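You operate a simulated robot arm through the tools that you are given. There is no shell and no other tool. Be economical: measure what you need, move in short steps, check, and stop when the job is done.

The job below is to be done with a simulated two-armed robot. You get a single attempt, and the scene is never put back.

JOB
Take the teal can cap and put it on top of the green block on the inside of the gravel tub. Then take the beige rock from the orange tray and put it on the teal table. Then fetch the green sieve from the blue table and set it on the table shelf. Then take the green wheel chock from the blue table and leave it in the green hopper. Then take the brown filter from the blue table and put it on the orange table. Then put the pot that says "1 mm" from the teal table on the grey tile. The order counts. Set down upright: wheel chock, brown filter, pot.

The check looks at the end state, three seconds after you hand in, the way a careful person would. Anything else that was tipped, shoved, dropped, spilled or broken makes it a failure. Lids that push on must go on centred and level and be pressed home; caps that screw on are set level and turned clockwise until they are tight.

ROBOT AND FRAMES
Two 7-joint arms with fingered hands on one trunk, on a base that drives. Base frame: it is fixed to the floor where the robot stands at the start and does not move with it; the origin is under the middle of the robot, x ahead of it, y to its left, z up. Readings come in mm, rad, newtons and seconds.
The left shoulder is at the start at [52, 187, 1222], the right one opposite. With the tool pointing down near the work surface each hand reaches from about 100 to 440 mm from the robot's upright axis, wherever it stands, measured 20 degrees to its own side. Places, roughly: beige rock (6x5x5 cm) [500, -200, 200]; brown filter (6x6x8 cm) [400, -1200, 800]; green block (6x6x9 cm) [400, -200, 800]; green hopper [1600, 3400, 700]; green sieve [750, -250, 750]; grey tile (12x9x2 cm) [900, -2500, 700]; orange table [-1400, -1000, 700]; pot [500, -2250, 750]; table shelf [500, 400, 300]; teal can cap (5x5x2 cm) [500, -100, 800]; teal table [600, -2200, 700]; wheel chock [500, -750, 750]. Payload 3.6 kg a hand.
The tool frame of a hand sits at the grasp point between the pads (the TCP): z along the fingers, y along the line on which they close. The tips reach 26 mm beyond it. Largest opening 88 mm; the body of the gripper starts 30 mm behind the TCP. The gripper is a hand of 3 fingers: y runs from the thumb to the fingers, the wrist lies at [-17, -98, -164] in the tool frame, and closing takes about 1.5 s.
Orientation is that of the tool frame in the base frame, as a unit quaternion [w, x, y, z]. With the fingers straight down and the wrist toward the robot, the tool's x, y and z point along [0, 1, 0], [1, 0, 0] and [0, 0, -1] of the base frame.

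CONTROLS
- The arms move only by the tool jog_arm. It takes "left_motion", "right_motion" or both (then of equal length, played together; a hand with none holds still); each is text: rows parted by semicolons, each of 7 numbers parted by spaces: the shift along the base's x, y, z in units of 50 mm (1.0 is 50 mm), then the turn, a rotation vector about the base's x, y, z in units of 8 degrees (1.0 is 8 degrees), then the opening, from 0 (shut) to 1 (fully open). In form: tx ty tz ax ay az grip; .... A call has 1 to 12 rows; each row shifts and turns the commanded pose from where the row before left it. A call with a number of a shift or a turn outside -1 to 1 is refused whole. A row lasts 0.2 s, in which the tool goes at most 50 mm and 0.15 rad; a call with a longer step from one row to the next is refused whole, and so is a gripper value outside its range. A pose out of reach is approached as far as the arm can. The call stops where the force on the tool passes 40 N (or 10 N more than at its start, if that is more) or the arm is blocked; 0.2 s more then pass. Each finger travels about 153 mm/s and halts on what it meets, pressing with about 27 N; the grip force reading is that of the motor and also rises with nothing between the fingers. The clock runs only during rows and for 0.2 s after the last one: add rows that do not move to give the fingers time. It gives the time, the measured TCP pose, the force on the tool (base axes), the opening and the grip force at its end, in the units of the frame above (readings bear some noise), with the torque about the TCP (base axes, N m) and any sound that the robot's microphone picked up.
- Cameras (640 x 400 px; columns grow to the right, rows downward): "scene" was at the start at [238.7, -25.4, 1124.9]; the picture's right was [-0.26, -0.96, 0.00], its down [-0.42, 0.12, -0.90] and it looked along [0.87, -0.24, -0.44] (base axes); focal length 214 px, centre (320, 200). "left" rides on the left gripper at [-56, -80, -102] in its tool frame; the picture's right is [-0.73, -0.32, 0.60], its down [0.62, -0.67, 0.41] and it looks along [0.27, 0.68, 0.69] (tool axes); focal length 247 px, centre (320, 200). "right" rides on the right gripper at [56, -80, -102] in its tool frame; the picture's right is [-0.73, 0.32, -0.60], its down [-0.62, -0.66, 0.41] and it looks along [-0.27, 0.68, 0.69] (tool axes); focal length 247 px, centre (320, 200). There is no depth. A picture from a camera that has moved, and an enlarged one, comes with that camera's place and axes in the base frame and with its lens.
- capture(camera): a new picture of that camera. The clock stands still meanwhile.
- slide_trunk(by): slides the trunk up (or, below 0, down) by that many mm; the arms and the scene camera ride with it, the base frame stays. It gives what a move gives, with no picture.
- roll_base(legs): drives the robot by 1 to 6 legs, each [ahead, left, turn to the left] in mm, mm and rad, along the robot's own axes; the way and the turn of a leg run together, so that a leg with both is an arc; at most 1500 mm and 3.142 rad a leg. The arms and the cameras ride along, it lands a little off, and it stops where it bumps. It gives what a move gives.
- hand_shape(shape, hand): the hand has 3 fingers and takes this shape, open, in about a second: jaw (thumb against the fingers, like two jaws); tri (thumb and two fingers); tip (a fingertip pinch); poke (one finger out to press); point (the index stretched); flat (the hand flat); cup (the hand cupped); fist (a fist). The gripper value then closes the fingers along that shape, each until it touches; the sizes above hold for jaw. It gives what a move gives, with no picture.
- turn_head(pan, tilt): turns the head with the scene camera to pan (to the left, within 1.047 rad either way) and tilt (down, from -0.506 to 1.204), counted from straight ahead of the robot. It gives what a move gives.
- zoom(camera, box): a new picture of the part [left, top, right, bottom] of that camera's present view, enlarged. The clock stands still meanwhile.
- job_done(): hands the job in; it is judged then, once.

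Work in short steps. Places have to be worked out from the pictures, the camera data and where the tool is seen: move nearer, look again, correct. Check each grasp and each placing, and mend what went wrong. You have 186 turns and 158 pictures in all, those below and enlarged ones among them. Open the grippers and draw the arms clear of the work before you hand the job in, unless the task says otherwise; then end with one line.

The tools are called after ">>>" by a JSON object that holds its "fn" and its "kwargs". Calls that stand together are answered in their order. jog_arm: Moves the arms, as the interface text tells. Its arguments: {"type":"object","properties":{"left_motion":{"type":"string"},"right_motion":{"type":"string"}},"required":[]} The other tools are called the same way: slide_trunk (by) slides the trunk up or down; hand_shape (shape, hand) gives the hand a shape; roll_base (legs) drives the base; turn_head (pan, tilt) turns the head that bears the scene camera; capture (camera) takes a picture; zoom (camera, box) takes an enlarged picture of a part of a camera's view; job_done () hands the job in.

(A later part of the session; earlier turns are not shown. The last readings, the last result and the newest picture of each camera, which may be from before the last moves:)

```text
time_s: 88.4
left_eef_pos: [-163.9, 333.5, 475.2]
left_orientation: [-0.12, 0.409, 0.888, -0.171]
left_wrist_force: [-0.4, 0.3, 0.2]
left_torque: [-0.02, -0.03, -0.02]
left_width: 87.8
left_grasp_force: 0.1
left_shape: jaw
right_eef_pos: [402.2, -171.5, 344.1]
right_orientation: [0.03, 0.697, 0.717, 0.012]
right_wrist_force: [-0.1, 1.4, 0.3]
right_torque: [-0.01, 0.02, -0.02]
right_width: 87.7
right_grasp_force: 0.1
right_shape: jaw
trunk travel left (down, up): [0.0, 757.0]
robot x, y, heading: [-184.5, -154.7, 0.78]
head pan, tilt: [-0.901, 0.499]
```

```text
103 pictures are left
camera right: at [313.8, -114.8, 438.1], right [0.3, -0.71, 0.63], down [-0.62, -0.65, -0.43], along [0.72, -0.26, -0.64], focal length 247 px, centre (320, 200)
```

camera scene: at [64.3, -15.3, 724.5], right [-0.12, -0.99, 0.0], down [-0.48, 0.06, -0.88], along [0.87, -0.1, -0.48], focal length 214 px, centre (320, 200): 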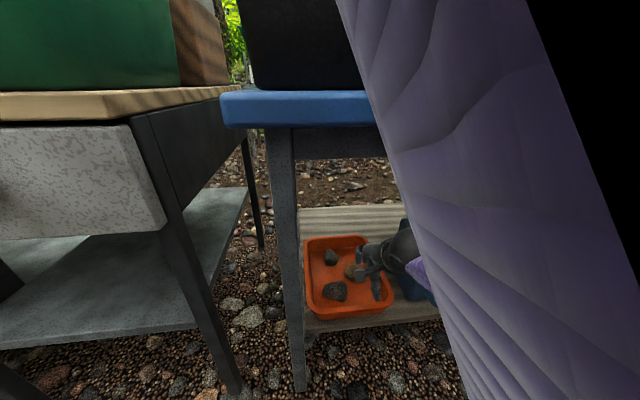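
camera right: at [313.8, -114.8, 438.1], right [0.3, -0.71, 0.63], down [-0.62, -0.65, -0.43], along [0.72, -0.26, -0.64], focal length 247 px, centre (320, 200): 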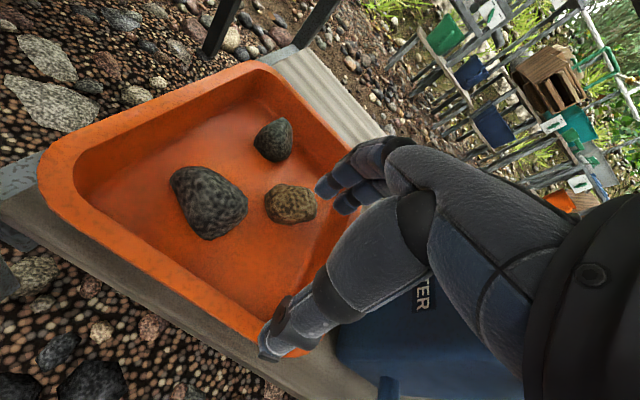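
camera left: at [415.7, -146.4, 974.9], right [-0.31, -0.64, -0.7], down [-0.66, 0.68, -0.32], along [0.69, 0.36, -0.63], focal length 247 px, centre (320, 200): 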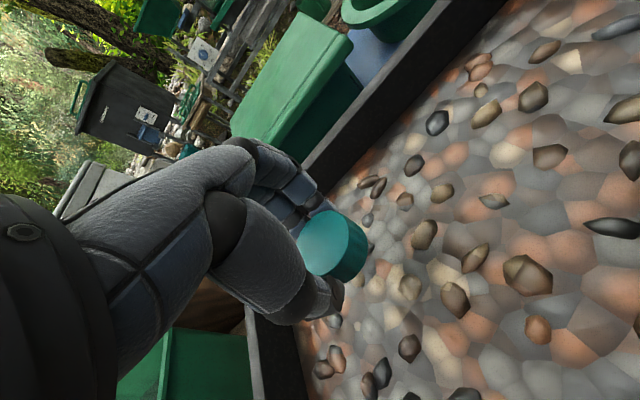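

Rock confirmed at [501,-166,239]. Roll another ~95 mm along world x.

>>> {"fn": "roll_base", "kwargs": {"legs": [[69, -64, 0]]}}

>>> {"fn": "capture", "kwargs": {"camera": "right"}}

>>> {"fn": "capture", "kwargs": {"camera": "scene"}}

```text
time_s: 89.5
left_eef_pos: [-69.5, 335.2, 475.6]
left_orientation: [-0.121, 0.409, 0.888, -0.169]
left_wrist_force: [-0.1, 1.0, 0.0]
left_torque: [0.02, 0.01, -0.02]
left_width: 87.6
left_grasp_force: 0.0
left_shape: jaw
right_eef_pos: [497.3, -167.9, 344.0]
right_orientation: [0.03, 0.696, 0.717, 0.014]
right_wrist_force: [-0.6, -0.7, -0.6]
right_torque: [-0.04, 0.01, -0.04]
right_width: 87.6
right_grasp_force: 0.0
right_shape: jaw
trunk travel left (down, up): [0.0, 757.0]
robot x, y, heading: [-86.5, -151.7, 0.779]
head pan, tilt: [-0.901, 0.499]
```

```text
102 pictures are left
camera right: at [408.9, -112.1, 438.2], right [0.3, -0.71, 0.64], down [-0.62, -0.65, -0.43], along [0.72, -0.26, -0.64], focal length 247 px, centre (320, 200)
```

right: 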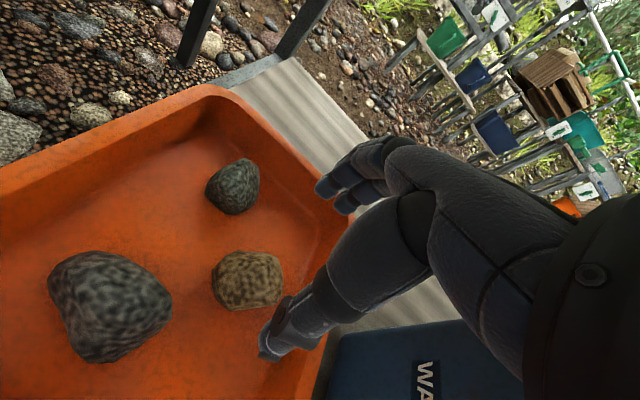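

```text
101 pictures are left
camera scene: at [159.1, -12.4, 724.5], right [-0.12, -0.99, 0.0], down [-0.48, 0.06, -0.88], along [0.87, -0.1, -0.48], focal length 214 px, centre (320, 200)
```

scene: 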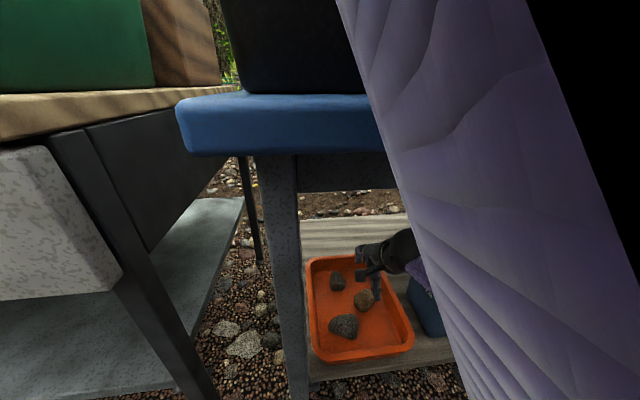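

TCP is right above the rock. Descend ~80 mm with tilt correction, fingers open.

>>> {"fn": "jog_arm", "kwargs": {"right_motion": "0 0 -0.5 0.08 0.22 0 1; 0 0 -0.5 0.08 0.22 0 1; 0 0 -0.4 0 0 0 1; 0 0 -0.2 0 0 0 1; 0 0 0 0 0 0 1; 0 0 0 0 0 0 1"}}

>>> {"fn": "capture", "kwargs": {"camera": "right"}}

```text
time_s: 90.9
left_eef_pos: [-69.1, 334.2, 475.7]
left_orientation: [-0.12, 0.409, 0.889, -0.169]
left_wrist_force: [0.2, -0.3, -0.1]
left_torque: [-0.02, 0.01, -0.03]
left_width: 87.8
left_grasp_force: 0.1
left_shape: jaw
right_eef_pos: [498.9, -169.6, 263.3]
right_orientation: [0.001, 0.697, 0.717, 0.0]
right_wrist_force: [0.1, -0.6, 0.3]
right_torque: [0.01, 0.0, 0.0]
right_width: 87.9
right_grasp_force: 0.1
right_shape: jaw
trunk travel left (down, up): [0.0, 757.0]
robot x, y, heading: [-85.4, -152.4, 0.779]
head pan, tilt: [-0.901, 0.499]
```

```text
100 pictures are left
camera right: at [415.1, -114.8, 364.1], right [0.34, -0.72, 0.6], down [-0.65, -0.64, -0.41], along [0.68, -0.25, -0.69], focal length 247 px, centre (320, 200)
```

right: 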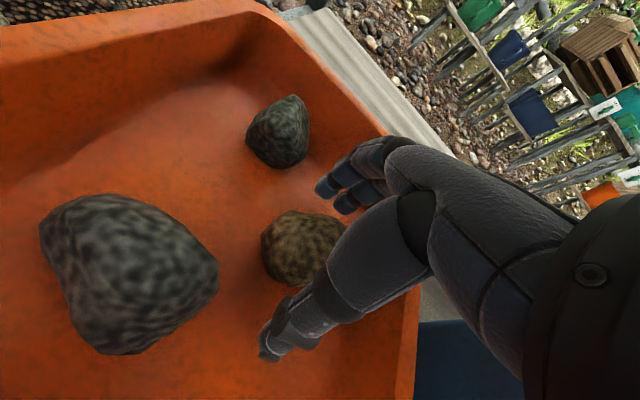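

Rock is between the fingers. Lower 14 mm more and close.

>>> {"fn": "jog_arm", "kwargs": {"right_motion": "-0.05 0.1 -0.14 0 0 0 1; 0 0 -0.14 0 0 0 1; 0 0 0 0 0 0 0.5; 0 0 0 0 0 0 0.2; 0 0 0 0 0 0 0; 0 0 0 0 0 0 0; 0 0 0 0 0 0 0; 0 0 0 0 0 0 0; 0 0 0 0 0 0 0"}}

>>> {"fn": "capture", "kwargs": {"camera": "right"}}

```text
time_s: 92.9
left_eef_pos: [-70.6, 336.0, 474.4]
left_orientation: [-0.12, 0.41, 0.888, -0.17]
left_wrist_force: [-0.4, 0.1, 0.1]
left_torque: [0.03, 0.01, -0.02]
left_width: 87.8
left_grasp_force: 0.0
left_shape: jaw
right_eef_pos: [496.3, -163.5, 251.5]
right_orientation: [0.002, 0.697, 0.717, 0.002]
right_wrist_force: [-5.9, 1.3, 34.0]
right_torque: [0.16, 0.87, 0.17]
right_width: 44.6
right_grasp_force: 27.2
right_shape: jaw
trunk travel left (down, up): [0.0, 757.0]
robot x, y, heading: [-89.5, -153.3, 0.776]
head pan, tilt: [-0.901, 0.499]
```

```text
99 pictures are left
camera right: at [412.9, -109.3, 353.0], right [0.34, -0.73, 0.6], down [-0.64, -0.64, -0.42], along [0.69, -0.25, -0.68], focal length 247 px, centre (320, 200)
```

right: 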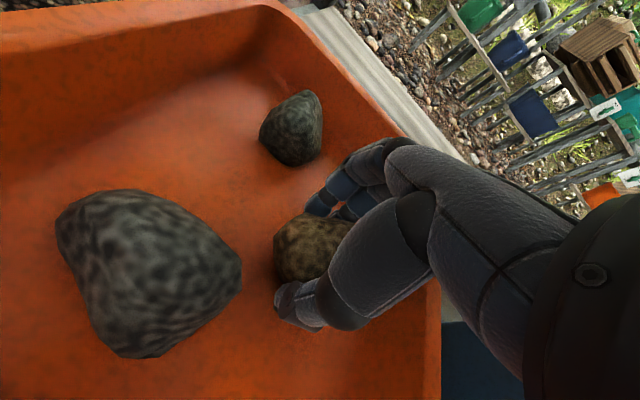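

Rock gripped (45 mm). Lift straight up.

>>> {"fn": "jog_arm", "kwargs": {"right_motion": "0 0 0.2 0 0 0 0; 0 0 0.4 0 0 0 0; 0 0 0.6 0 0 0 0; 0 0 0.6 0 0 0 0; 0 0 0 0 0 0 0"}}

>>> {"fn": "capture", "kwargs": {"camera": "right"}}

```text
time_s: 94.1
left_eef_pos: [-69.7, 334.7, 474.3]
left_orientation: [-0.121, 0.409, 0.888, -0.17]
left_wrist_force: [-0.1, -0.7, 0.7]
left_torque: [0.02, 0.01, 0.02]
left_width: 87.8
left_grasp_force: 0.0
left_shape: jaw
right_eef_pos: [507.6, -162.8, 345.9]
right_orientation: [0.01, 0.694, 0.72, 0.006]
right_wrist_force: [-0.5, -0.1, -1.8]
right_torque: [0.01, 0.0, 0.04]
right_width: 44.0
right_grasp_force: 28.0
right_shape: jaw
trunk travel left (down, up): [0.0, 757.0]
robot x, y, heading: [-83.8, -155.1, 0.78]
head pan, tilt: [-0.901, 0.499]
```

```text
98 pictures are left
camera right: at [422.2, -109.3, 444.4], right [0.33, -0.72, 0.61], down [-0.63, -0.65, -0.42], along [0.7, -0.25, -0.67], focal length 247 px, centre (320, 200)
```

right: 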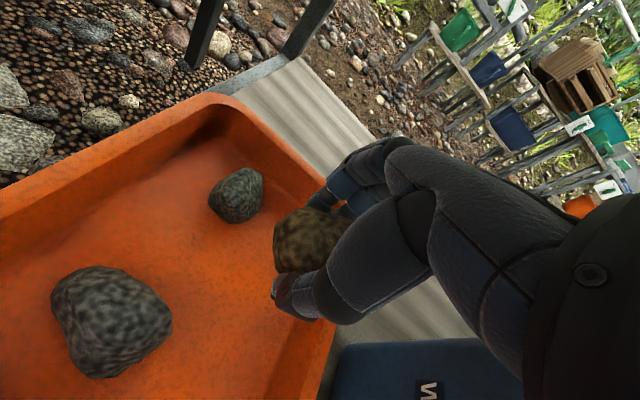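

Rock secured. Roll back out along world -x, square up, raise the trunk and look toward the teal table.

>>> {"fn": "roll_base", "kwargs": {"legs": [[-245, 240, 0], [0, 0, -0.779]]}}

>>> {"fn": "slide_trunk", "kwargs": {"by": 380}}

>>> {"fn": "turn_head", "kwargs": {"pan": -1.04, "tilt": 0.35}}

>>> {"fn": "capture", "kwargs": {"camera": "scene"}}

```text
time_s: 98.4
left_eef_pos: [-71.6, 178.0, 475.1]
left_orientation: [-0.177, 0.715, 0.667, -0.112]
left_wrist_force: [-0.7, -0.1, 0.0]
left_torque: [-0.02, -0.02, -0.01]
left_width: 87.7
left_grasp_force: 0.0
left_shape: jaw
right_eef_pos: [-15.2, -580.1, 342.4]
right_orientation: [0.01, 0.914, 0.405, -0.005]
right_wrist_force: [0.0, 0.3, -0.8]
right_torque: [0.02, -0.06, -0.01]
right_width: 44.1
right_grasp_force: 27.1
right_shape: jaw
trunk travel left (down, up): [0.0, 757.0]
robot x, y, heading: [-430.3, -156.3, 0.006]
head pan, tilt: [-0.901, 0.499]
```

```text
time_s: 102.0
left_eef_pos: [-72.4, 178.4, 854.5]
left_orientation: [-0.177, 0.715, 0.667, -0.111]
left_wrist_force: [0.9, -1.1, 0.2]
left_torque: [0.0, -0.01, -0.01]
left_width: 87.8
left_grasp_force: 0.0
left_shape: jaw
right_eef_pos: [-14.7, -581.5, 721.7]
right_orientation: [0.01, 0.914, 0.405, -0.004]
right_wrist_force: [0.1, 0.8, -1.8]
right_torque: [-0.02, 0.01, 0.02]
right_width: 43.8
right_grasp_force: 27.3
right_shape: jaw
trunk travel left (down, up): [-380.0, 377.0]
robot x, y, heading: [-427.9, -154.7, 0.007]
head pan, tilt: [-0.901, 0.499]
```

```text
time_s: 102.7
left_eef_pos: [-71.8, 180.1, 854.9]
left_orientation: [-0.176, 0.715, 0.667, -0.111]
left_wrist_force: [0.7, -0.3, 0.4]
left_torque: [-0.01, -0.03, 0.0]
left_width: 87.6
left_grasp_force: 0.1
left_shape: jaw
right_eef_pos: [-14.6, -580.1, 722.5]
right_orientation: [0.009, 0.914, 0.405, -0.005]
right_wrist_force: [0.1, 0.3, -1.9]
right_torque: [0.0, -0.02, 0.02]
right_width: 44.0
right_grasp_force: 27.4
right_shape: jaw
trunk travel left (down, up): [-380.0, 377.0]
robot x, y, heading: [-429.7, -160.5, 0.005]
head pan, tilt: [-1.04, 0.351]
```

```text
97 pictures are left
camera scene: at [-232.0, -237.6, 1150.3], right [-0.86, -0.51, 0.0], down [-0.18, 0.3, -0.94], along [0.48, -0.81, -0.34], focal length 214 px, centre (320, 200)
```

scene: 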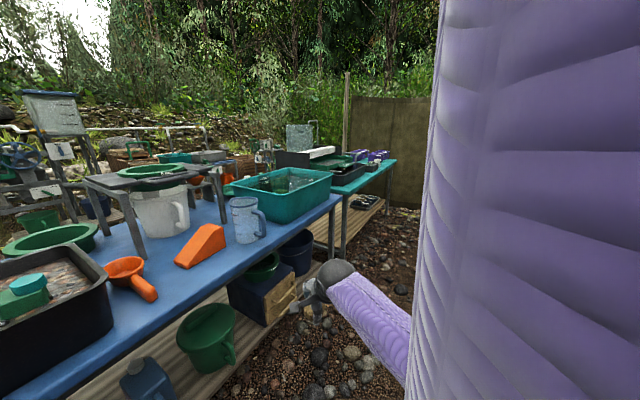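

The way right looks clear. Drive right 1000 mm, then look again.

>>> {"fn": "roll_base", "kwargs": {"legs": [[-100, -1000, 0]]}}

>>> {"fn": "turn_head", "kwargs": {"pan": -0.8, "tilt": 0.5}}

>>> {"fn": "capture", "kwargs": {"camera": "scene"}}

```text
time_s: 107.9
left_eef_pos: [-167.5, -822.3, 853.8]
left_orientation: [-0.176, 0.715, 0.667, -0.111]
left_wrist_force: [-0.6, -0.1, -0.2]
left_torque: [0.0, 0.02, 0.04]
left_width: 87.8
left_grasp_force: 0.0
left_shape: jaw
right_eef_pos: [-111.7, -1581.3, 722.7]
right_orientation: [0.01, 0.914, 0.404, -0.005]
right_wrist_force: [-0.6, -0.1, -1.8]
right_torque: [-0.02, 0.01, 0.02]
right_width: 43.8
right_grasp_force: 27.0
right_shape: jaw
trunk travel left (down, up): [-380.0, 377.0]
robot x, y, heading: [-523.9, -1159.8, 0.005]
head pan, tilt: [-1.04, 0.351]
```

```text
time_s: 108.7
left_eef_pos: [-168.0, -821.5, 855.4]
left_orientation: [-0.176, 0.715, 0.667, -0.112]
left_wrist_force: [0.1, 0.1, -0.8]
left_torque: [-0.01, -0.05, -0.02]
left_width: 87.9
left_grasp_force: 0.0
left_shape: jaw
right_eef_pos: [-110.2, -1580.8, 722.8]
right_orientation: [0.009, 0.915, 0.404, -0.005]
right_wrist_force: [0.0, -1.4, -1.3]
right_torque: [0.01, -0.02, 0.01]
right_width: 43.8
right_grasp_force: 27.0
right_shape: jaw
trunk travel left (down, up): [-380.0, 377.0]
robot x, y, heading: [-520.6, -1157.7, 0.003]
head pan, tilt: [-0.799, 0.499]
```

```text
96 pictures are left
camera scene: at [-311.5, -1222.4, 1136.7], right [-0.71, -0.7, 0.0], down [-0.34, 0.34, -0.88], along [0.61, -0.63, -0.48], focal length 214 px, centre (320, 200)
```

scene: 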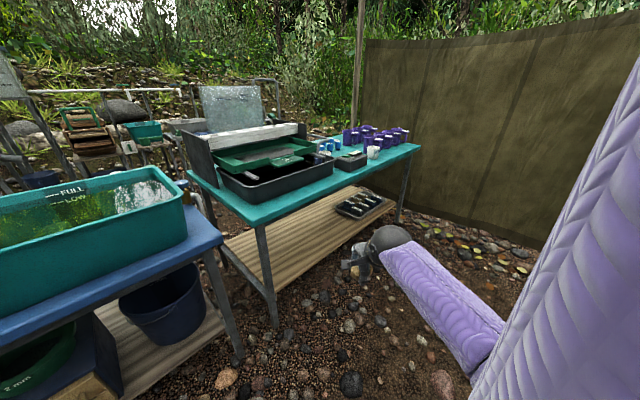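

Path is clear; teal table front edge at x≈290. Drive on to about y=-2100 and approach.

>>> {"fn": "roll_base", "kwargs": {"legs": [[0, -950, 0], [330, 0, 0]]}}

>>> {"fn": "slide_trunk", "kwargs": {"by": 100}}

>>> {"fn": "turn_head", "kwargs": {"pan": 0, "tilt": 0.7}}

>>> {"fn": "capture", "kwargs": {"camera": "scene"}}

```text
time_s: 115.5
left_eef_pos: [171.1, -1773.5, 854.3]
left_orientation: [-0.176, 0.713, 0.669, -0.112]
left_wrist_force: [1.2, -0.2, 1.1]
left_torque: [-0.01, 0.0, -0.03]
left_width: 87.8
left_grasp_force: 0.1
left_shape: jaw
right_eef_pos: [233.1, -2532.4, 721.9]
right_orientation: [0.011, 0.913, 0.408, -0.003]
right_wrist_force: [-0.1, 0.3, -2.2]
right_torque: [-0.01, 0.03, -0.01]
right_width: 43.5
right_grasp_force: 26.8
right_shape: jaw
trunk travel left (down, up): [-380.0, 377.0]
robot x, y, heading: [-180.3, -2113.8, 0.013]
head pan, tilt: [-0.799, 0.499]
```

```text
time_s: 116.8
left_eef_pos: [171.0, -1772.8, 955.2]
left_orientation: [-0.176, 0.713, 0.67, -0.112]
left_wrist_force: [0.0, -0.2, 0.8]
left_torque: [0.0, -0.02, -0.01]
left_width: 87.7
left_grasp_force: 0.0
left_shape: jaw
right_eef_pos: [232.3, -2534.7, 823.2]
right_orientation: [0.012, 0.913, 0.409, -0.005]
right_wrist_force: [-0.1, 0.0, -1.4]
right_torque: [-0.01, 0.0, 0.0]
right_width: 44.0
right_grasp_force: 26.8
right_shape: jaw
trunk travel left (down, up): [-480.0, 277.0]
robot x, y, heading: [-185.0, -2111.3, 0.01]
head pan, tilt: [-0.799, 0.499]
```

```text
time_s: 118.0
left_eef_pos: [170.4, -1773.7, 954.0]
left_orientation: [-0.176, 0.713, 0.67, -0.111]
left_wrist_force: [0.1, 0.1, -0.1]
left_torque: [0.0, 0.0, -0.02]
left_width: 87.5
left_grasp_force: 0.2
left_shape: jaw
right_eef_pos: [233.1, -2534.0, 823.1]
right_orientation: [0.011, 0.913, 0.408, -0.004]
right_wrist_force: [-0.3, -0.1, -1.4]
right_torque: [-0.01, 0.0, -0.02]
right_width: 44.0
right_grasp_force: 27.4
right_shape: jaw
trunk travel left (down, up): [-480.0, 277.0]
robot x, y, heading: [-182.4, -2111.8, 0.013]
head pan, tilt: [0.0, 0.7]
```

```text
95 pictures are left
camera scene: at [41.0, -2110.1, 1224.4], right [0.01, -1.0, 0.0], down [-0.64, -0.01, -0.76], along [0.76, 0.01, -0.64], focal length 214 px, centre (320, 200)
```

scene: 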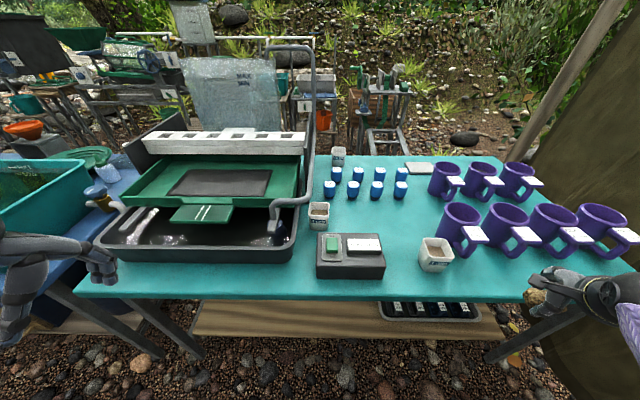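

Clear free spot at [345,-2530] right in front of the right hand. Roll forward 112 mm and lower.

>>> {"fn": "roll_base", "kwargs": {"legs": [[112, 0, 0]]}}

>>> {"fn": "turn_head", "kwargs": {"pan": -0.8, "tilt": 0.8}}

>>> {"fn": "capture", "kwargs": {"camera": "scene"}}

```text
time_s: 119.2
left_eef_pos: [284.2, -1771.8, 954.5]
left_orientation: [-0.176, 0.713, 0.669, -0.113]
left_wrist_force: [0.2, 0.4, 0.6]
left_torque: [-0.03, -0.02, 0.04]
left_width: 87.3
left_grasp_force: 0.1
left_shape: jaw
right_eef_pos: [345.3, -2532.5, 822.4]
right_orientation: [0.011, 0.913, 0.408, -0.006]
right_wrist_force: [0.6, 0.1, -1.3]
right_torque: [0.0, 0.01, -0.01]
right_width: 43.6
right_grasp_force: 27.0
right_shape: jaw
trunk travel left (down, up): [-480.0, 277.0]
robot x, y, heading: [-72.2, -2112.0, 0.014]
head pan, tilt: [0.0, 0.7]
```

```text
time_s: 120.3
left_eef_pos: [282.8, -1772.5, 954.4]
left_orientation: [-0.175, 0.713, 0.67, -0.112]
left_wrist_force: [0.3, 0.5, -0.4]
left_torque: [0.0, 0.01, -0.01]
left_width: 87.5
left_grasp_force: 0.2
left_shape: jaw
right_eef_pos: [344.8, -2534.3, 823.1]
right_orientation: [0.011, 0.913, 0.408, -0.006]
right_wrist_force: [-1.0, -0.3, -1.5]
right_torque: [0.03, 0.02, 0.03]
right_width: 43.7
right_grasp_force: 27.5
right_shape: jaw
trunk travel left (down, up): [-480.0, 277.0]
robot x, y, heading: [-71.7, -2110.7, 0.013]
head pan, tilt: [-0.799, 0.799]
```

```text
94 pictures are left
camera scene: at [125.3, -2166.8, 1216.2], right [-0.71, -0.71, 0.0], down [-0.51, 0.51, -0.7], along [0.49, -0.49, -0.72], focal length 214 px, centre (320, 200)
```

scene: 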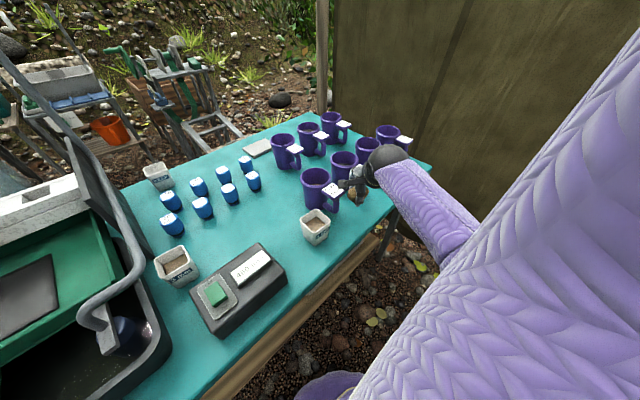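

Clear around. Lower the rock onto the table with small final steps.

>>> {"fn": "jog_arm", "kwargs": {"right_motion": "-0.1 0 -0.6 0 0 0 0; 0 0 -0.5 0 0 0 0; 0 0 -0.3 0 0 0 0; 0 0 -0.1 0 0 0 0; 0 0 -0.1 0 0 0 0; 0 0 -0.1 0 0 0 0; 0 0 -0.1 0 0 0 0; 0 0 -0.1 0 0 0 0"}}

>>> {"fn": "zoom", "kwargs": {"camera": "scene", "box": [280, 120, 440, 260]}}

```text
time_s: 121.7
left_eef_pos: [282.3, -1771.1, 954.1]
left_orientation: [-0.175, 0.713, 0.669, -0.113]
left_wrist_force: [0.1, -0.3, -0.2]
left_torque: [0.0, 0.01, 0.02]
left_width: 87.8
left_grasp_force: 0.1
left_shape: jaw
right_eef_pos: [347.3, -2537.6, 748.1]
right_orientation: [0.02, 0.913, 0.408, 0.004]
right_wrist_force: [-6.0, 3.9, 22.8]
right_torque: [0.75, 0.69, 0.09]
right_width: 41.8
right_grasp_force: 26.4
right_shape: jaw
trunk travel left (down, up): [-480.0, 277.0]
robot x, y, heading: [-67.9, -2111.0, 0.016]
head pan, tilt: [-0.799, 0.799]
stopped in row 7 (right hand): the force on the tool passed its limit at 46 N (the readings are from after the stop); the commanded pose is now the measured one
```

```text
2.86 times, centred on (360, 190) of scene
camera zoom: at [124.4, -2166.0, 1216.5], right [-0.71, -0.71, 0.0], down [-0.51, 0.51, -0.7], along [0.49, -0.49, -0.72], focal length 613 px, centre (206, 229)
```

zoom: 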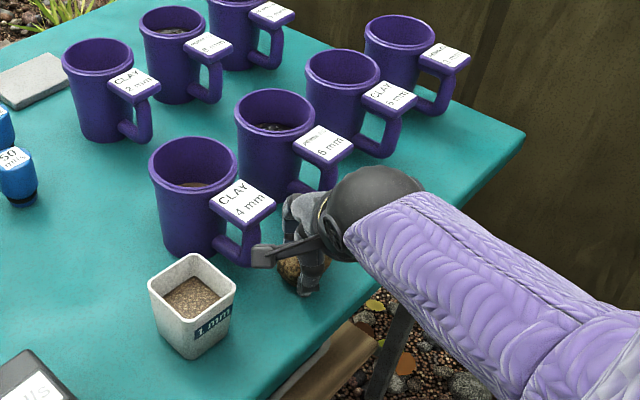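

Rock touches the table. Open and lift straight up.

>>> {"fn": "jog_arm", "kwargs": {"right_motion": "0 0 0 0 0 0 0.6; 0 0 0 0 0 0 0.75; 0 0 0 0 0 0 0.75; 0 0 0.5 0 0 0 0.75; 0 0 1 0 0 0 0.75; 0 0 1 0 0 0 0.75; 0 0 0 0 0 0 0.75"}}

>>> {"fn": "zoom", "kwargs": {"camera": "scene", "box": [240, 120, 440, 280]}}

```text
time_s: 123.3
left_eef_pos: [282.9, -1772.7, 955.6]
left_orientation: [-0.175, 0.713, 0.67, -0.112]
left_wrist_force: [1.1, -0.6, 0.0]
left_torque: [0.02, -0.01, -0.01]
left_width: 87.8
left_grasp_force: 0.0
left_shape: jaw
right_eef_pos: [348.6, -2546.3, 873.8]
right_orientation: [0.025, 0.913, 0.407, 0.001]
right_wrist_force: [0.3, -0.6, 0.5]
right_torque: [-0.02, 0.0, -0.02]
right_width: 66.1
right_grasp_force: 0.1
right_shape: jaw
trunk travel left (down, up): [-480.0, 277.0]
robot x, y, heading: [-69.3, -2111.6, 0.01]
head pan, tilt: [-0.799, 0.799]
```

```text
2.50 times, centred on (340, 200) of scene
camera zoom: at [125.2, -2166.7, 1216.1], right [-0.71, -0.71, 0.0], down [-0.51, 0.51, -0.7], along [0.49, -0.49, -0.72], focal length 536 px, centre (270, 200)
```

zoom: 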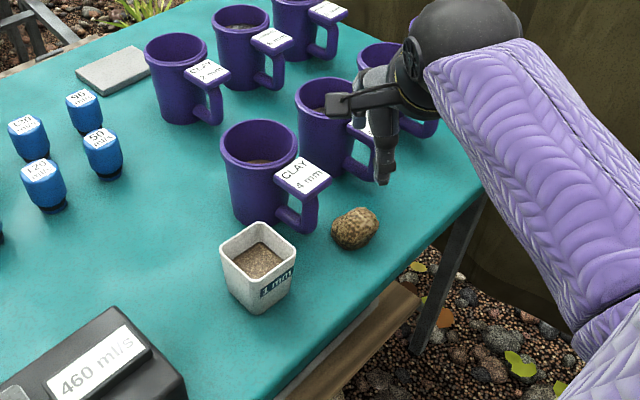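

Rock is on the teal table, stable. Tidy both arms, back off, and raise the camera to survey the blue table and the passages.

>>> {"fn": "jog_arm", "kwargs": {"left_motion": "-0.3 0 0.5 -0.107 -0.485 0.07 1; -0.3 0 0.5 -0.107 -0.485 0.07 1; -0.3 0 0.5 -0.107 -0.485 0.07 1; -0.3 0 0.5 -0.107 -0.485 0.07 1; 0 0 0 -0.107 -0.485 0.07 1; 0 0 0 -0.107 -0.485 0.07 1; 0 0 0 0 0 0 1", "right_motion": "-0.3 0 0.9 0 0 0 1; -0.3 0 0.9 0.05 0.05 0.88 1; -0.5 0.5 0.2 0.05 0.05 0.88 1; -0.5 0.5 0 0.05 0.05 0.88 1; -0.5 0.5 0 0.05 0.05 0.88 1; 0 0.5 0 0.05 0.05 0.88 1; 0 0.5 0 0.05 0.05 0.88 1"}}

>>> {"fn": "roll_base", "kwargs": {"legs": [[-400, 0, 0], [0, 900, 0]]}}

>>> {"fn": "slide_trunk", "kwargs": {"by": 270}}

>>> {"fn": "turn_head", "kwargs": {"pan": 0.1, "tilt": 0.55}}

>>> {"fn": "capture", "kwargs": {"camera": "scene"}}

```text
time_s: 124.9
left_eef_pos: [233.6, -1765.5, 1047.9]
left_orientation: [-0.001, 0.708, 0.706, -0.002]
left_wrist_force: [-1.1, -0.5, -0.5]
left_torque: [-0.02, -0.02, -0.04]
left_width: 87.7
left_grasp_force: 0.0
left_shape: jaw
left hand out of reach, approached as far as the arm can: row 4, 5, 6
right_eef_pos: [240.0, -2409.2, 968.8]
right_orientation: [-0.011, 0.704, 0.71, -0.002]
right_wrist_force: [-0.7, -0.1, -0.1]
right_torque: [-0.01, -0.02, -0.02]
right_width: 87.6
right_grasp_force: 0.2
right_shape: jaw
trunk travel left (down, up): [-480.0, 277.0]
robot x, y, heading: [-72.9, -2111.2, 0.016]
head pan, tilt: [-0.799, 0.799]
```

```text
time_s: 131.7
left_eef_pos: [-181.7, -880.1, 1048.5]
left_orientation: [-0.001, 0.708, 0.707, -0.002]
left_wrist_force: [0.8, 0.2, -0.3]
left_torque: [-0.01, -0.02, 0.0]
left_width: 87.7
left_grasp_force: 0.1
left_shape: jaw
right_eef_pos: [-170.2, -1524.4, 968.0]
right_orientation: [-0.011, 0.704, 0.711, -0.003]
right_wrist_force: [0.6, -0.5, 1.0]
right_torque: [0.01, -0.01, 0.01]
right_width: 87.7
right_grasp_force: 0.1
right_shape: jaw
trunk travel left (down, up): [-480.0, 277.0]
robot x, y, heading: [-480.6, -1225.4, 0.011]
head pan, tilt: [-0.799, 0.799]
```

```text
time_s: 134.4
left_eef_pos: [-180.4, -881.0, 1317.0]
left_orientation: [-0.002, 0.707, 0.708, -0.001]
left_wrist_force: [0.1, -1.2, -0.6]
left_torque: [-0.02, -0.01, 0.02]
left_width: 87.7
left_grasp_force: 0.1
left_shape: jaw
right_eef_pos: [-171.1, -1526.2, 1239.3]
right_orientation: [-0.01, 0.703, 0.711, -0.004]
right_wrist_force: [-0.6, 0.2, 0.1]
right_torque: [0.0, 0.01, -0.02]
right_width: 87.9
right_grasp_force: 0.1
right_shape: jaw
trunk travel left (down, up): [-750.0, 7.0]
robot x, y, heading: [-483.1, -1222.5, 0.015]
head pan, tilt: [-0.799, 0.799]
```

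```text
time_s: 135.6
left_eef_pos: [-181.2, -882.1, 1317.5]
left_orientation: [-0.001, 0.707, 0.707, -0.002]
left_wrist_force: [-0.5, 0.2, 0.0]
left_torque: [0.0, 0.01, 0.02]
left_width: 87.8
left_grasp_force: 0.0
left_shape: jaw
right_eef_pos: [-171.3, -1526.5, 1238.9]
right_orientation: [-0.011, 0.704, 0.711, -0.003]
right_wrist_force: [0.4, -0.6, 0.7]
right_torque: [0.0, 0.03, -0.01]
right_width: 87.9
right_grasp_force: 0.0
right_shape: jaw
trunk travel left (down, up): [-750.0, 7.0]
robot x, y, heading: [-484.5, -1224.6, 0.012]
head pan, tilt: [0.099, 0.55]
```

```text
91 pictures are left
camera scene: at [-262.0, -1215.0, 1511.4], right [0.11, -0.99, 0.0], down [-0.52, -0.06, -0.85], along [0.85, 0.1, -0.52], focal length 214 px, centre (320, 200)
```

scene: 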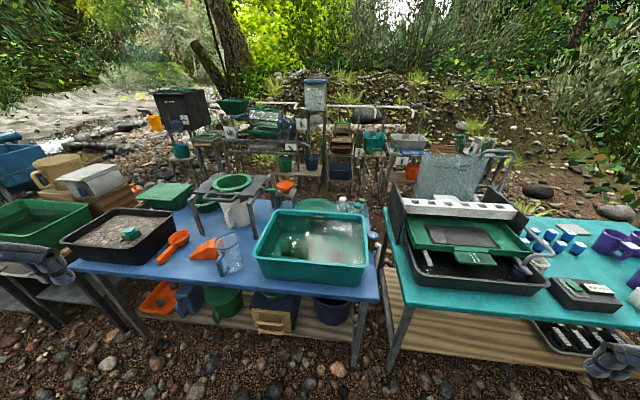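

Zoom on the blue table to find the filter and chock.

>>> {"fn": "zoom", "kwargs": {"camera": "scene", "box": [160, 160, 400, 310]}}

>>> {"fn": "zoom", "kwargs": {"camera": "scene", "box": [0, 90, 240, 240]}}

```text
2.67 times, centred on (280, 235) of scene
camera zoom: at [-262.0, -1215.0, 1511.4], right [0.11, -0.99, 0.0], down [-0.52, -0.06, -0.85], along [0.85, 0.1, -0.52], focal length 572 px, centre (427, 107)
```

zoom: 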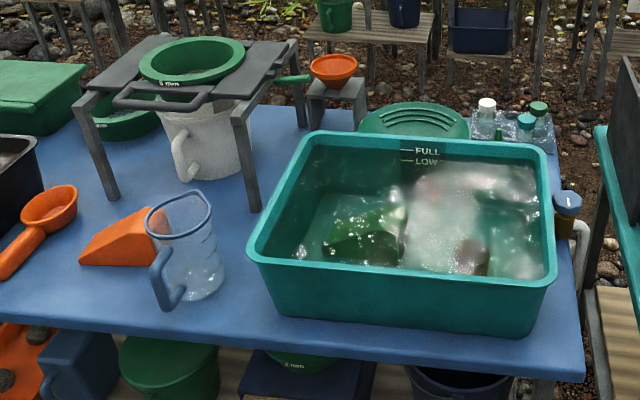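

```text
2.67 times, centred on (120, 165) of scene
camera zoom: at [-262.0, -1215.0, 1511.4], right [0.11, -0.99, 0.0], down [-0.52, -0.06, -0.85], along [0.85, 0.1, -0.52], focal length 572 px, centre (853, 293)
```

zoom: 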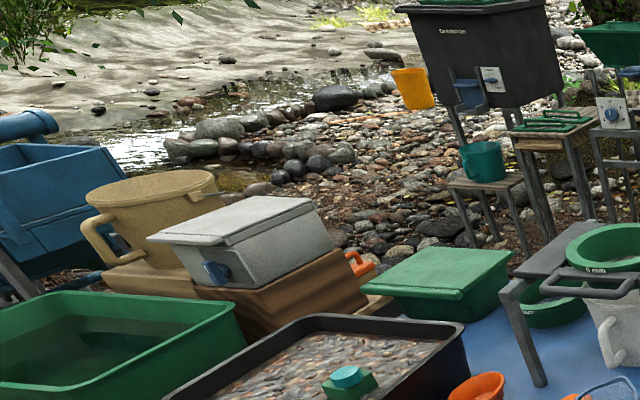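

The bin of water seems to hold a green and a brown object. I'll drive closer and look straight down into it.

>>> {"fn": "roll_base", "kwargs": {"legs": [[430, 200, 0]]}}

>>> {"fn": "turn_head", "kwargs": {"pan": -0.05, "tilt": 0.95}}

>>> {"fn": "capture", "kwargs": {"camera": "scene"}}

```text
time_s: 138.4
left_eef_pos: [244.5, -677.7, 1317.4]
left_orientation: [-0.002, 0.707, 0.707, -0.002]
left_wrist_force: [0.0, 0.9, 0.5]
left_torque: [-0.01, 0.02, -0.01]
left_width: 87.6
left_grasp_force: 0.0
left_shape: jaw
right_eef_pos: [253.2, -1323.2, 1237.6]
right_orientation: [-0.011, 0.704, 0.71, -0.003]
right_wrist_force: [-0.9, 0.1, 0.3]
right_torque: [0.01, -0.01, 0.0]
right_width: 87.7
right_grasp_force: 0.0
right_shape: jaw
trunk travel left (down, up): [-750.0, 7.0]
robot x, y, heading: [-59.4, -1023.8, 0.019]
head pan, tilt: [0.099, 0.55]
```

```text
time_s: 139.3
left_eef_pos: [243.0, -677.5, 1318.0]
left_orientation: [-0.001, 0.707, 0.707, -0.002]
left_wrist_force: [-0.1, -0.4, -0.7]
left_torque: [-0.02, -0.01, 0.03]
left_width: 87.9
left_grasp_force: 0.1
left_shape: jaw
right_eef_pos: [254.2, -1323.3, 1238.4]
right_orientation: [-0.01, 0.705, 0.709, -0.004]
right_wrist_force: [0.2, -0.1, 0.1]
right_torque: [0.02, 0.03, -0.01]
right_width: 88.0
right_grasp_force: 0.0
right_shape: jaw
trunk travel left (down, up): [-750.0, 7.0]
robot x, y, heading: [-58.0, -1021.8, 0.021]
head pan, tilt: [-0.051, 0.949]
```

```text
88 pictures are left
camera scene: at [146.0, -1024.9, 1478.6], right [-0.04, -1.0, 0.0], down [-0.81, 0.03, -0.58], along [0.58, -0.02, -0.81], focal length 214 px, centre (320, 200)
```

scene: 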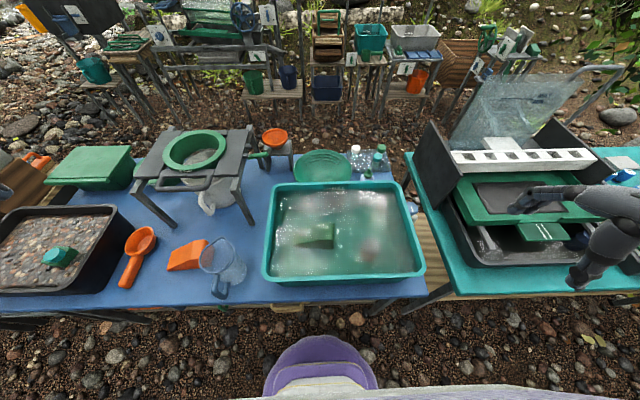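

>>> {"fn": "zoom", "kwargs": {"camera": "scene", "box": [250, 170, 440, 290]}}

>>> {"fn": "zoom", "kwargs": {"camera": "scene", "box": [120, 100, 300, 310]}}

```text
3.33 times, centred on (345, 230) of scene
camera zoom: at [146.0, -1024.9, 1478.6], right [-0.04, -1.0, 0.0], down [-0.81, 0.03, -0.58], along [0.58, -0.02, -0.81], focal length 715 px, centre (237, 100)
```

zoom: 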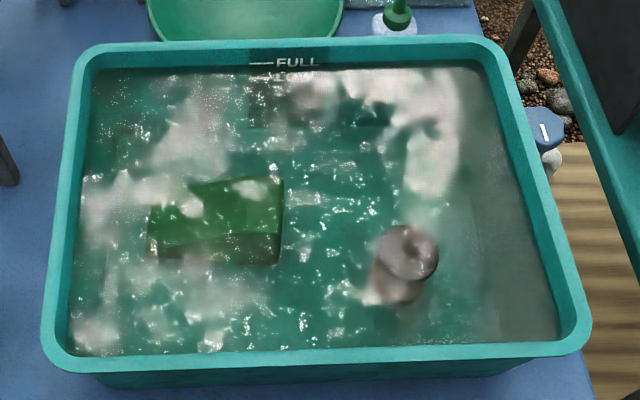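

```text
1.90 times, centred on (210, 205) of scene
camera zoom: at [146.0, -1024.9, 1478.6], right [-0.04, -1.0, 0.0], down [-0.81, 0.03, -0.58], along [0.58, -0.02, -0.81], focal length 408 px, centre (530, 190)
```

zoom: 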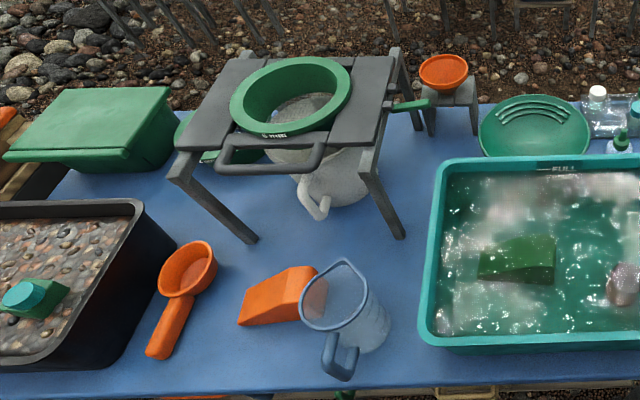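

Both the green chock and brown filter are submerged in the water bin. The 12 mm sieve at ~[832,-320] is reachable with the right arm over the tub with a tilted hand. Drive to in front, lower the trunk, and extend the arm in free space first.

>>> {"fn": "roll_base", "kwargs": {"legs": [[-330, 0, 0], [0, 850, -0.02]]}}

>>> {"fn": "slide_trunk", "kwargs": {"by": -560}}

>>> {"fn": "jog_arm", "kwargs": {"right_motion": "0.6 0.2 0.6 0 -0.5 0 1; 0.6 0.2 0.6 0 -0.5 0 1; 0.7 0.2 0.6 0 -0.5 0 1; 0.7 0.2 0.6 0 -0.5 0 1; 0.7 0.2 0.6 0 -0.5 0 1; 0.7 0.2 0.6 0 0 0 1; 0.7 0.2 0.6 0 0 0 1; 0 0 0 0 0 0 1; 0 0 0 0 0 0 1"}}

```text
time_s: 145.6
left_eef_pos: [-83.7, 161.8, 1318.3]
left_orientation: [-0.001, 0.713, 0.701, -0.002]
left_wrist_force: [-0.4, -0.1, -0.6]
left_torque: [-0.02, 0.01, -0.03]
left_width: 87.6
left_grasp_force: 0.2
left_shape: jaw
right_eef_pos: [-86.1, -483.4, 1237.5]
right_orientation: [-0.009, 0.71, 0.704, -0.004]
right_wrist_force: [-0.3, 0.9, 0.6]
right_torque: [-0.03, 0.04, 0.02]
right_width: 87.7
right_grasp_force: 0.1
right_shape: jaw
trunk travel left (down, up): [-750.0, 7.0]
robot x, y, heading: [-393.0, -171.8, -0.003]
head pan, tilt: [-0.051, 0.949]
```

```text
refused: -560 is not a number from -400 to 400
```

```text
time_s: 147.6
left_eef_pos: [-83.7, 162.0, 1318.4]
left_orientation: [-0.002, 0.714, 0.7, -0.002]
left_wrist_force: [0.1, 0.8, 0.6]
left_torque: [0.03, -0.02, 0.01]
left_width: 87.7
left_grasp_force: 0.0
left_shape: jaw
right_eef_pos: [149.1, -413.8, 1449.8]
right_orientation: [0.111, 0.699, 0.696, 0.12]
right_wrist_force: [-0.5, -0.5, 0.3]
right_torque: [-0.01, 0.01, 0.02]
right_width: 87.5
right_grasp_force: 0.1
right_shape: jaw
trunk travel left (down, up): [-750.0, 7.0]
robot x, y, heading: [-390.8, -174.2, -0.003]
head pan, tilt: [-0.051, 0.949]
```

Trunk moves are capped at 400; do it in two and then continue extending.

>>> {"fn": "slide_trunk", "kwargs": {"by": -400}}

>>> {"fn": "slide_trunk", "kwargs": {"by": -150}}

>>> {"fn": "jog_arm", "kwargs": {"right_motion": "0.7 0.4 0 0 0 0 1; 0.7 0.4 0 0 0 0 1; 0.7 0.4 0 0 0 0 1; 0.7 0.4 0 0 0 0 1; 0 0 0 0 0 0 1; 0 0 0 0 0 0 1"}}

```text
time_s: 151.4
left_eef_pos: [-78.4, 161.9, 898.9]
left_orientation: [-0.024, 0.713, 0.7, -0.025]
left_wrist_force: [-0.5, 0.2, -0.8]
left_torque: [0.0, -0.02, -0.02]
left_width: 87.8
left_grasp_force: 0.0
left_shape: jaw
right_eef_pos: [148.4, -410.8, 1048.3]
right_orientation: [0.112, 0.7, 0.695, 0.121]
right_wrist_force: [0.1, -0.1, -0.1]
right_torque: [-0.02, -0.01, -0.01]
right_width: 87.9
right_grasp_force: 0.0
right_shape: jaw
trunk travel left (down, up): [-350.0, 407.0]
robot x, y, heading: [-391.2, -176.1, -0.008]
head pan, tilt: [-0.051, 0.949]
```

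```text
time_s: 153.2
left_eef_pos: [-70.5, 163.0, 715.8]
left_orientation: [-0.069, 0.71, 0.697, -0.07]
left_wrist_force: [-0.6, -0.1, 0.4]
left_torque: [0.0, 0.03, 0.01]
left_width: 87.6
left_grasp_force: 0.0
left_shape: jaw
right_eef_pos: [147.9, -413.1, 899.2]
right_orientation: [0.112, 0.7, 0.695, 0.12]
right_wrist_force: [-0.2, 0.2, 0.0]
right_torque: [-0.01, 0.01, -0.02]
right_width: 87.7
right_grasp_force: 0.0
right_shape: jaw
trunk travel left (down, up): [-200.0, 557.0]
robot x, y, heading: [-391.9, -175.6, -0.005]
head pan, tilt: [-0.051, 0.949]
```

```text
time_s: 154.6
left_eef_pos: [-71.7, 162.7, 715.9]
left_orientation: [-0.069, 0.71, 0.697, -0.071]
left_wrist_force: [0.1, 0.3, 0.4]
left_torque: [0.01, 0.01, 0.01]
left_width: 87.9
left_grasp_force: 0.1
left_shape: jaw
right_eef_pos: [289.0, -333.1, 897.5]
right_orientation: [0.112, 0.7, 0.695, 0.121]
right_wrist_force: [-0.1, 0.5, 0.2]
right_torque: [0.0, -0.01, -0.04]
right_width: 87.7
right_grasp_force: 0.0
right_shape: jaw
trunk travel left (down, up): [-200.0, 557.0]
robot x, y, heading: [-393.4, -176.5, -0.003]
head pan, tilt: [-0.051, 0.949]
```

Right hand reaches 680 mm ahead with tilt. Lift the left arm out of the wood table's way, then roll in partway and look.

>>> {"fn": "jog_arm", "kwargs": {"left_motion": "-0.2 0 0.9 0 -0.3 0 1; -0.2 0 0.9 0 -0.3 0 1; -0.2 0 0.9 0 -0.3 0 1; -0.2 0 0.9 0 -0.3 0 1; 0 0 0.9 0 -0.3 0 1; 0 0 0.9 0 0 0 1; 0 0 0.9 0 0 0 1; 0 0 0 0 0 0 1"}}

>>> {"fn": "roll_base", "kwargs": {"legs": [[300, 0, 0]]}}

>>> {"fn": "capture", "kwargs": {"camera": "right"}}

>>> {"fn": "turn_head", "kwargs": {"pan": -0.3, "tilt": 0.5}}

>>> {"fn": "capture", "kwargs": {"camera": "scene"}}

```text
time_s: 156.4
left_eef_pos: [-26.9, 241.6, 986.0]
left_orientation: [0.004, 0.714, 0.7, 0.004]
left_wrist_force: [0.2, 0.4, 0.0]
left_torque: [0.01, 0.0, 0.0]
left_width: 87.7
left_grasp_force: 0.1
left_shape: jaw
left hand out of reach, approached as far as the arm can: row 1, 2, 3, 4, 5
right_eef_pos: [288.9, -333.0, 898.2]
right_orientation: [0.11, 0.7, 0.696, 0.12]
right_wrist_force: [-0.2, 0.6, -0.6]
right_torque: [-0.02, 0.02, -0.01]
right_width: 87.8
right_grasp_force: 0.0
right_shape: jaw
trunk travel left (down, up): [-200.0, 557.0]
robot x, y, heading: [-391.6, -172.9, 0.0]
head pan, tilt: [-0.051, 0.949]
```

```text
time_s: 158.4
left_eef_pos: [273.1, 238.8, 985.4]
left_orientation: [0.003, 0.715, 0.7, 0.003]
left_wrist_force: [0.3, -0.2, 0.2]
left_torque: [0.03, 0.01, -0.01]
left_width: 87.7
left_grasp_force: 0.1
left_shape: jaw
right_eef_pos: [588.5, -336.3, 896.5]
right_orientation: [0.111, 0.701, 0.694, 0.119]
right_wrist_force: [1.0, 0.7, -0.3]
right_torque: [0.02, 0.0, -0.02]
right_width: 87.8
right_grasp_force: 0.1
right_shape: jaw
trunk travel left (down, up): [-200.0, 557.0]
robot x, y, heading: [-96.5, -177.7, -0.007]
head pan, tilt: [-0.051, 0.949]
```

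```text
85 pictures are left
camera right: at [478.7, -280.5, 968.1], right [0.1, -0.74, 0.66], down [-0.5, -0.61, -0.61], along [0.86, -0.27, -0.44], focal length 247 px, centre (320, 200)
```

right: 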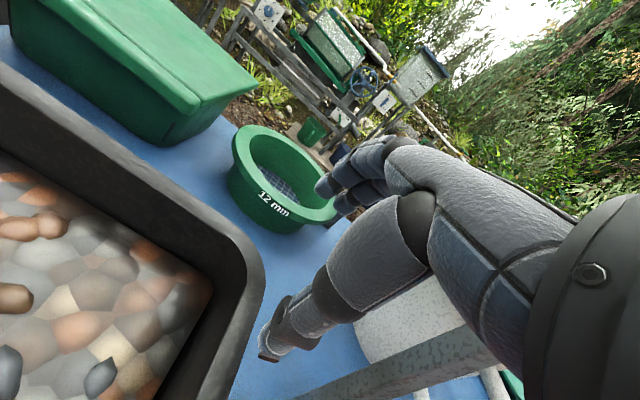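

```text
time_s: 159.3
left_eef_pos: [273.4, 239.3, 986.3]
left_orientation: [0.004, 0.714, 0.7, 0.004]
left_wrist_force: [-0.1, -0.3, 0.5]
left_torque: [0.03, 0.03, -0.02]
left_width: 87.6
left_grasp_force: 0.1
left_shape: jaw
right_eef_pos: [587.7, -336.5, 897.5]
right_orientation: [0.112, 0.701, 0.694, 0.12]
right_wrist_force: [0.2, 0.0, 0.0]
right_torque: [0.02, 0.02, 0.0]
right_width: 87.8
right_grasp_force: 0.1
right_shape: jaw
trunk travel left (down, up): [-200.0, 557.0]
robot x, y, heading: [-92.8, -179.0, -0.007]
head pan, tilt: [-0.3, 0.499]
```

```text
84 pictures are left
camera scene: at [171.0, -208.0, 941.1], right [-0.3, -0.95, 0.0], down [-0.46, 0.14, -0.88], along [0.84, -0.26, -0.48], focal length 214 px, centre (320, 200)
```

scene: 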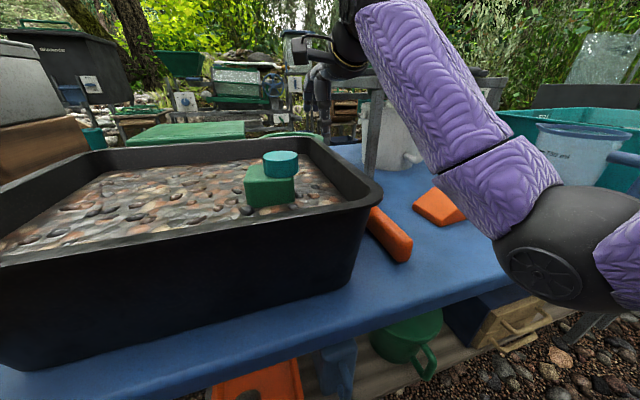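

Sieve rim centre ≈[830,-315], near rim at x≈747. The elbow hangs too low; raise the trunk 130 mm, then roll in to x≈60 and look.

>>> {"fn": "slide_trunk", "kwargs": {"by": 130}}

>>> {"fn": "roll_base", "kwargs": {"legs": [[148, 0, 0]]}}

>>> {"fn": "jog_arm", "kwargs": {"right_motion": "0.2 0.4 -0.4 0 0 0 1; 0 0.1 -0.7 0 0 0 1; 0 0 -0.7 0 0 0 1; 0 0 -0.6 0 0 0 1; 0 0 0 0 0 0 1; 0 0 0 0 0 0 1"}}

>>> {"fn": "capture", "kwargs": {"camera": "right"}}

>>> {"fn": "capture", "kwargs": {"camera": "scene"}}

```text
time_s: 160.9
left_eef_pos: [273.5, 240.9, 1115.9]
left_orientation: [0.004, 0.714, 0.7, 0.004]
left_wrist_force: [0.3, -0.6, 0.5]
left_torque: [-0.03, 0.0, -0.01]
left_width: 87.6
left_grasp_force: 0.0
left_shape: jaw
right_eef_pos: [589.0, -336.7, 1026.3]
right_orientation: [0.111, 0.701, 0.694, 0.12]
right_wrist_force: [0.1, 0.3, -0.2]
right_torque: [0.0, -0.01, 0.01]
right_width: 87.7
right_grasp_force: 0.0
right_shape: jaw
trunk travel left (down, up): [-330.0, 427.0]
robot x, y, heading: [-95.3, -176.4, -0.006]
head pan, tilt: [-0.3, 0.499]
```

```text
time_s: 162.3
left_eef_pos: [423.1, 238.3, 1115.9]
left_orientation: [0.005, 0.715, 0.699, 0.004]
left_wrist_force: [0.6, 0.3, 0.8]
left_torque: [-0.03, 0.01, 0.01]
left_width: 87.8
left_grasp_force: 0.0
left_shape: jaw
right_eef_pos: [736.7, -337.0, 1025.4]
right_orientation: [0.112, 0.701, 0.694, 0.12]
right_wrist_force: [0.4, -0.4, 0.1]
right_torque: [-0.01, -0.02, 0.0]
right_width: 87.6
right_grasp_force: 0.1
right_shape: jaw
trunk travel left (down, up): [-330.0, 427.0]
robot x, y, heading: [55.7, -180.1, -0.007]
head pan, tilt: [-0.3, 0.499]
```

```text
time_s: 163.7
left_eef_pos: [420.3, 237.8, 1115.7]
left_orientation: [0.004, 0.715, 0.699, 0.005]
left_wrist_force: [0.3, 0.1, 0.3]
left_torque: [0.02, -0.02, 0.04]
left_width: 87.6
left_grasp_force: 0.1
left_shape: jaw
right_eef_pos: [746.0, -312.8, 905.9]
right_orientation: [0.111, 0.701, 0.694, 0.12]
right_wrist_force: [-0.6, 0.9, 0.0]
right_torque: [-0.02, 0.01, 0.0]
right_width: 87.7
right_grasp_force: 0.0
right_shape: jaw
trunk travel left (down, up): [-330.0, 427.0]
robot x, y, heading: [55.6, -183.0, -0.005]
head pan, tilt: [-0.3, 0.499]
```

```text
83 pictures are left
camera right: at [635.7, -257.1, 978.1], right [0.1, -0.74, 0.66], down [-0.5, -0.61, -0.61], along [0.86, -0.27, -0.44], focal length 247 px, centre (320, 200)
```

right: 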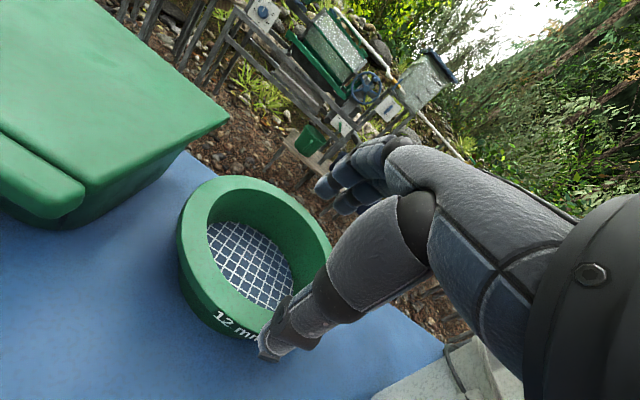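

```text
82 pictures are left
camera scene: at [296.6, -209.0, 1083.0], right [-0.3, -0.95, 0.0], down [-0.46, 0.14, -0.88], along [0.84, -0.27, -0.48], focal length 214 px, centre (320, 200)
```

scene: 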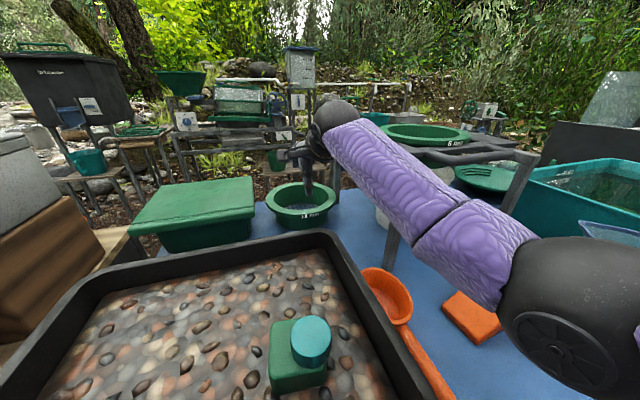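

Sieve centre [830,-310], rim wall near x≈750–775. Move over the near rim (x≈763) and descend partway to check alignment.

>>> {"fn": "jog_arm", "kwargs": {"right_motion": "0.34 0.05 -0.6 0 0 0 1; 0 0 -0.7 0 0 0 1; 0 0 0 0 0 0 1; 0 0 0 0 0 0 1"}}

>>> {"fn": "capture", "kwargs": {"camera": "right"}}

>>> {"fn": "zoom", "kwargs": {"camera": "scene", "box": [220, 100, 420, 240]}}

```text
time_s: 164.7
left_eef_pos: [421.1, 239.0, 1116.8]
left_orientation: [0.003, 0.715, 0.699, 0.005]
left_wrist_force: [-0.3, -1.2, 0.0]
left_torque: [0.01, 0.0, 0.0]
left_width: 87.9
left_grasp_force: 0.1
left_shape: jaw
right_eef_pos: [762.0, -310.4, 841.9]
right_orientation: [0.112, 0.701, 0.694, 0.12]
right_wrist_force: [-0.2, -0.2, -0.2]
right_torque: [-0.04, 0.01, 0.02]
right_width: 87.8
right_grasp_force: 0.0
right_shape: jaw
trunk travel left (down, up): [-330.0, 427.0]
robot x, y, heading: [53.5, -180.7, -0.011]
head pan, tilt: [-0.3, 0.499]
```

```text
81 pictures are left
camera right: at [653.1, -253.7, 913.2], right [0.1, -0.74, 0.66], down [-0.5, -0.61, -0.61], along [0.86, -0.27, -0.44], focal length 247 px, centre (320, 200)
```

right: 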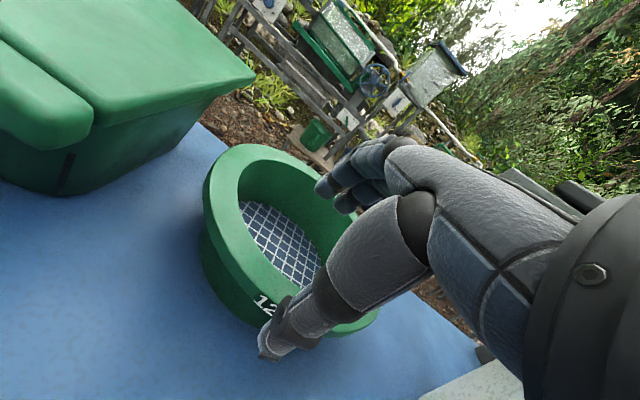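

```text
2.86 times, centred on (320, 170) of scene
camera zoom: at [296.6, -209.0, 1083.0], right [-0.3, -0.95, 0.0], down [-0.46, 0.14, -0.88], along [0.84, -0.27, -0.48], focal length 613 px, centre (320, 286)
```

zoom: 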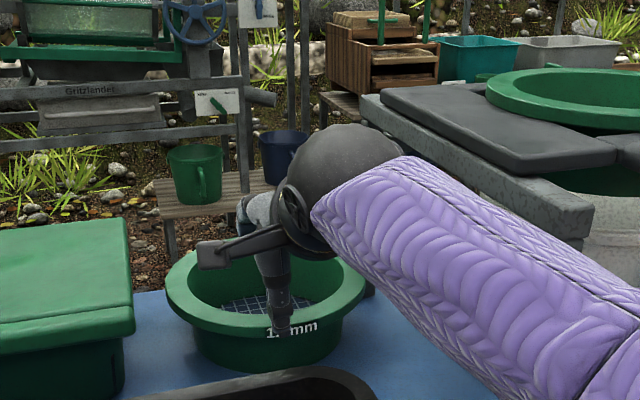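

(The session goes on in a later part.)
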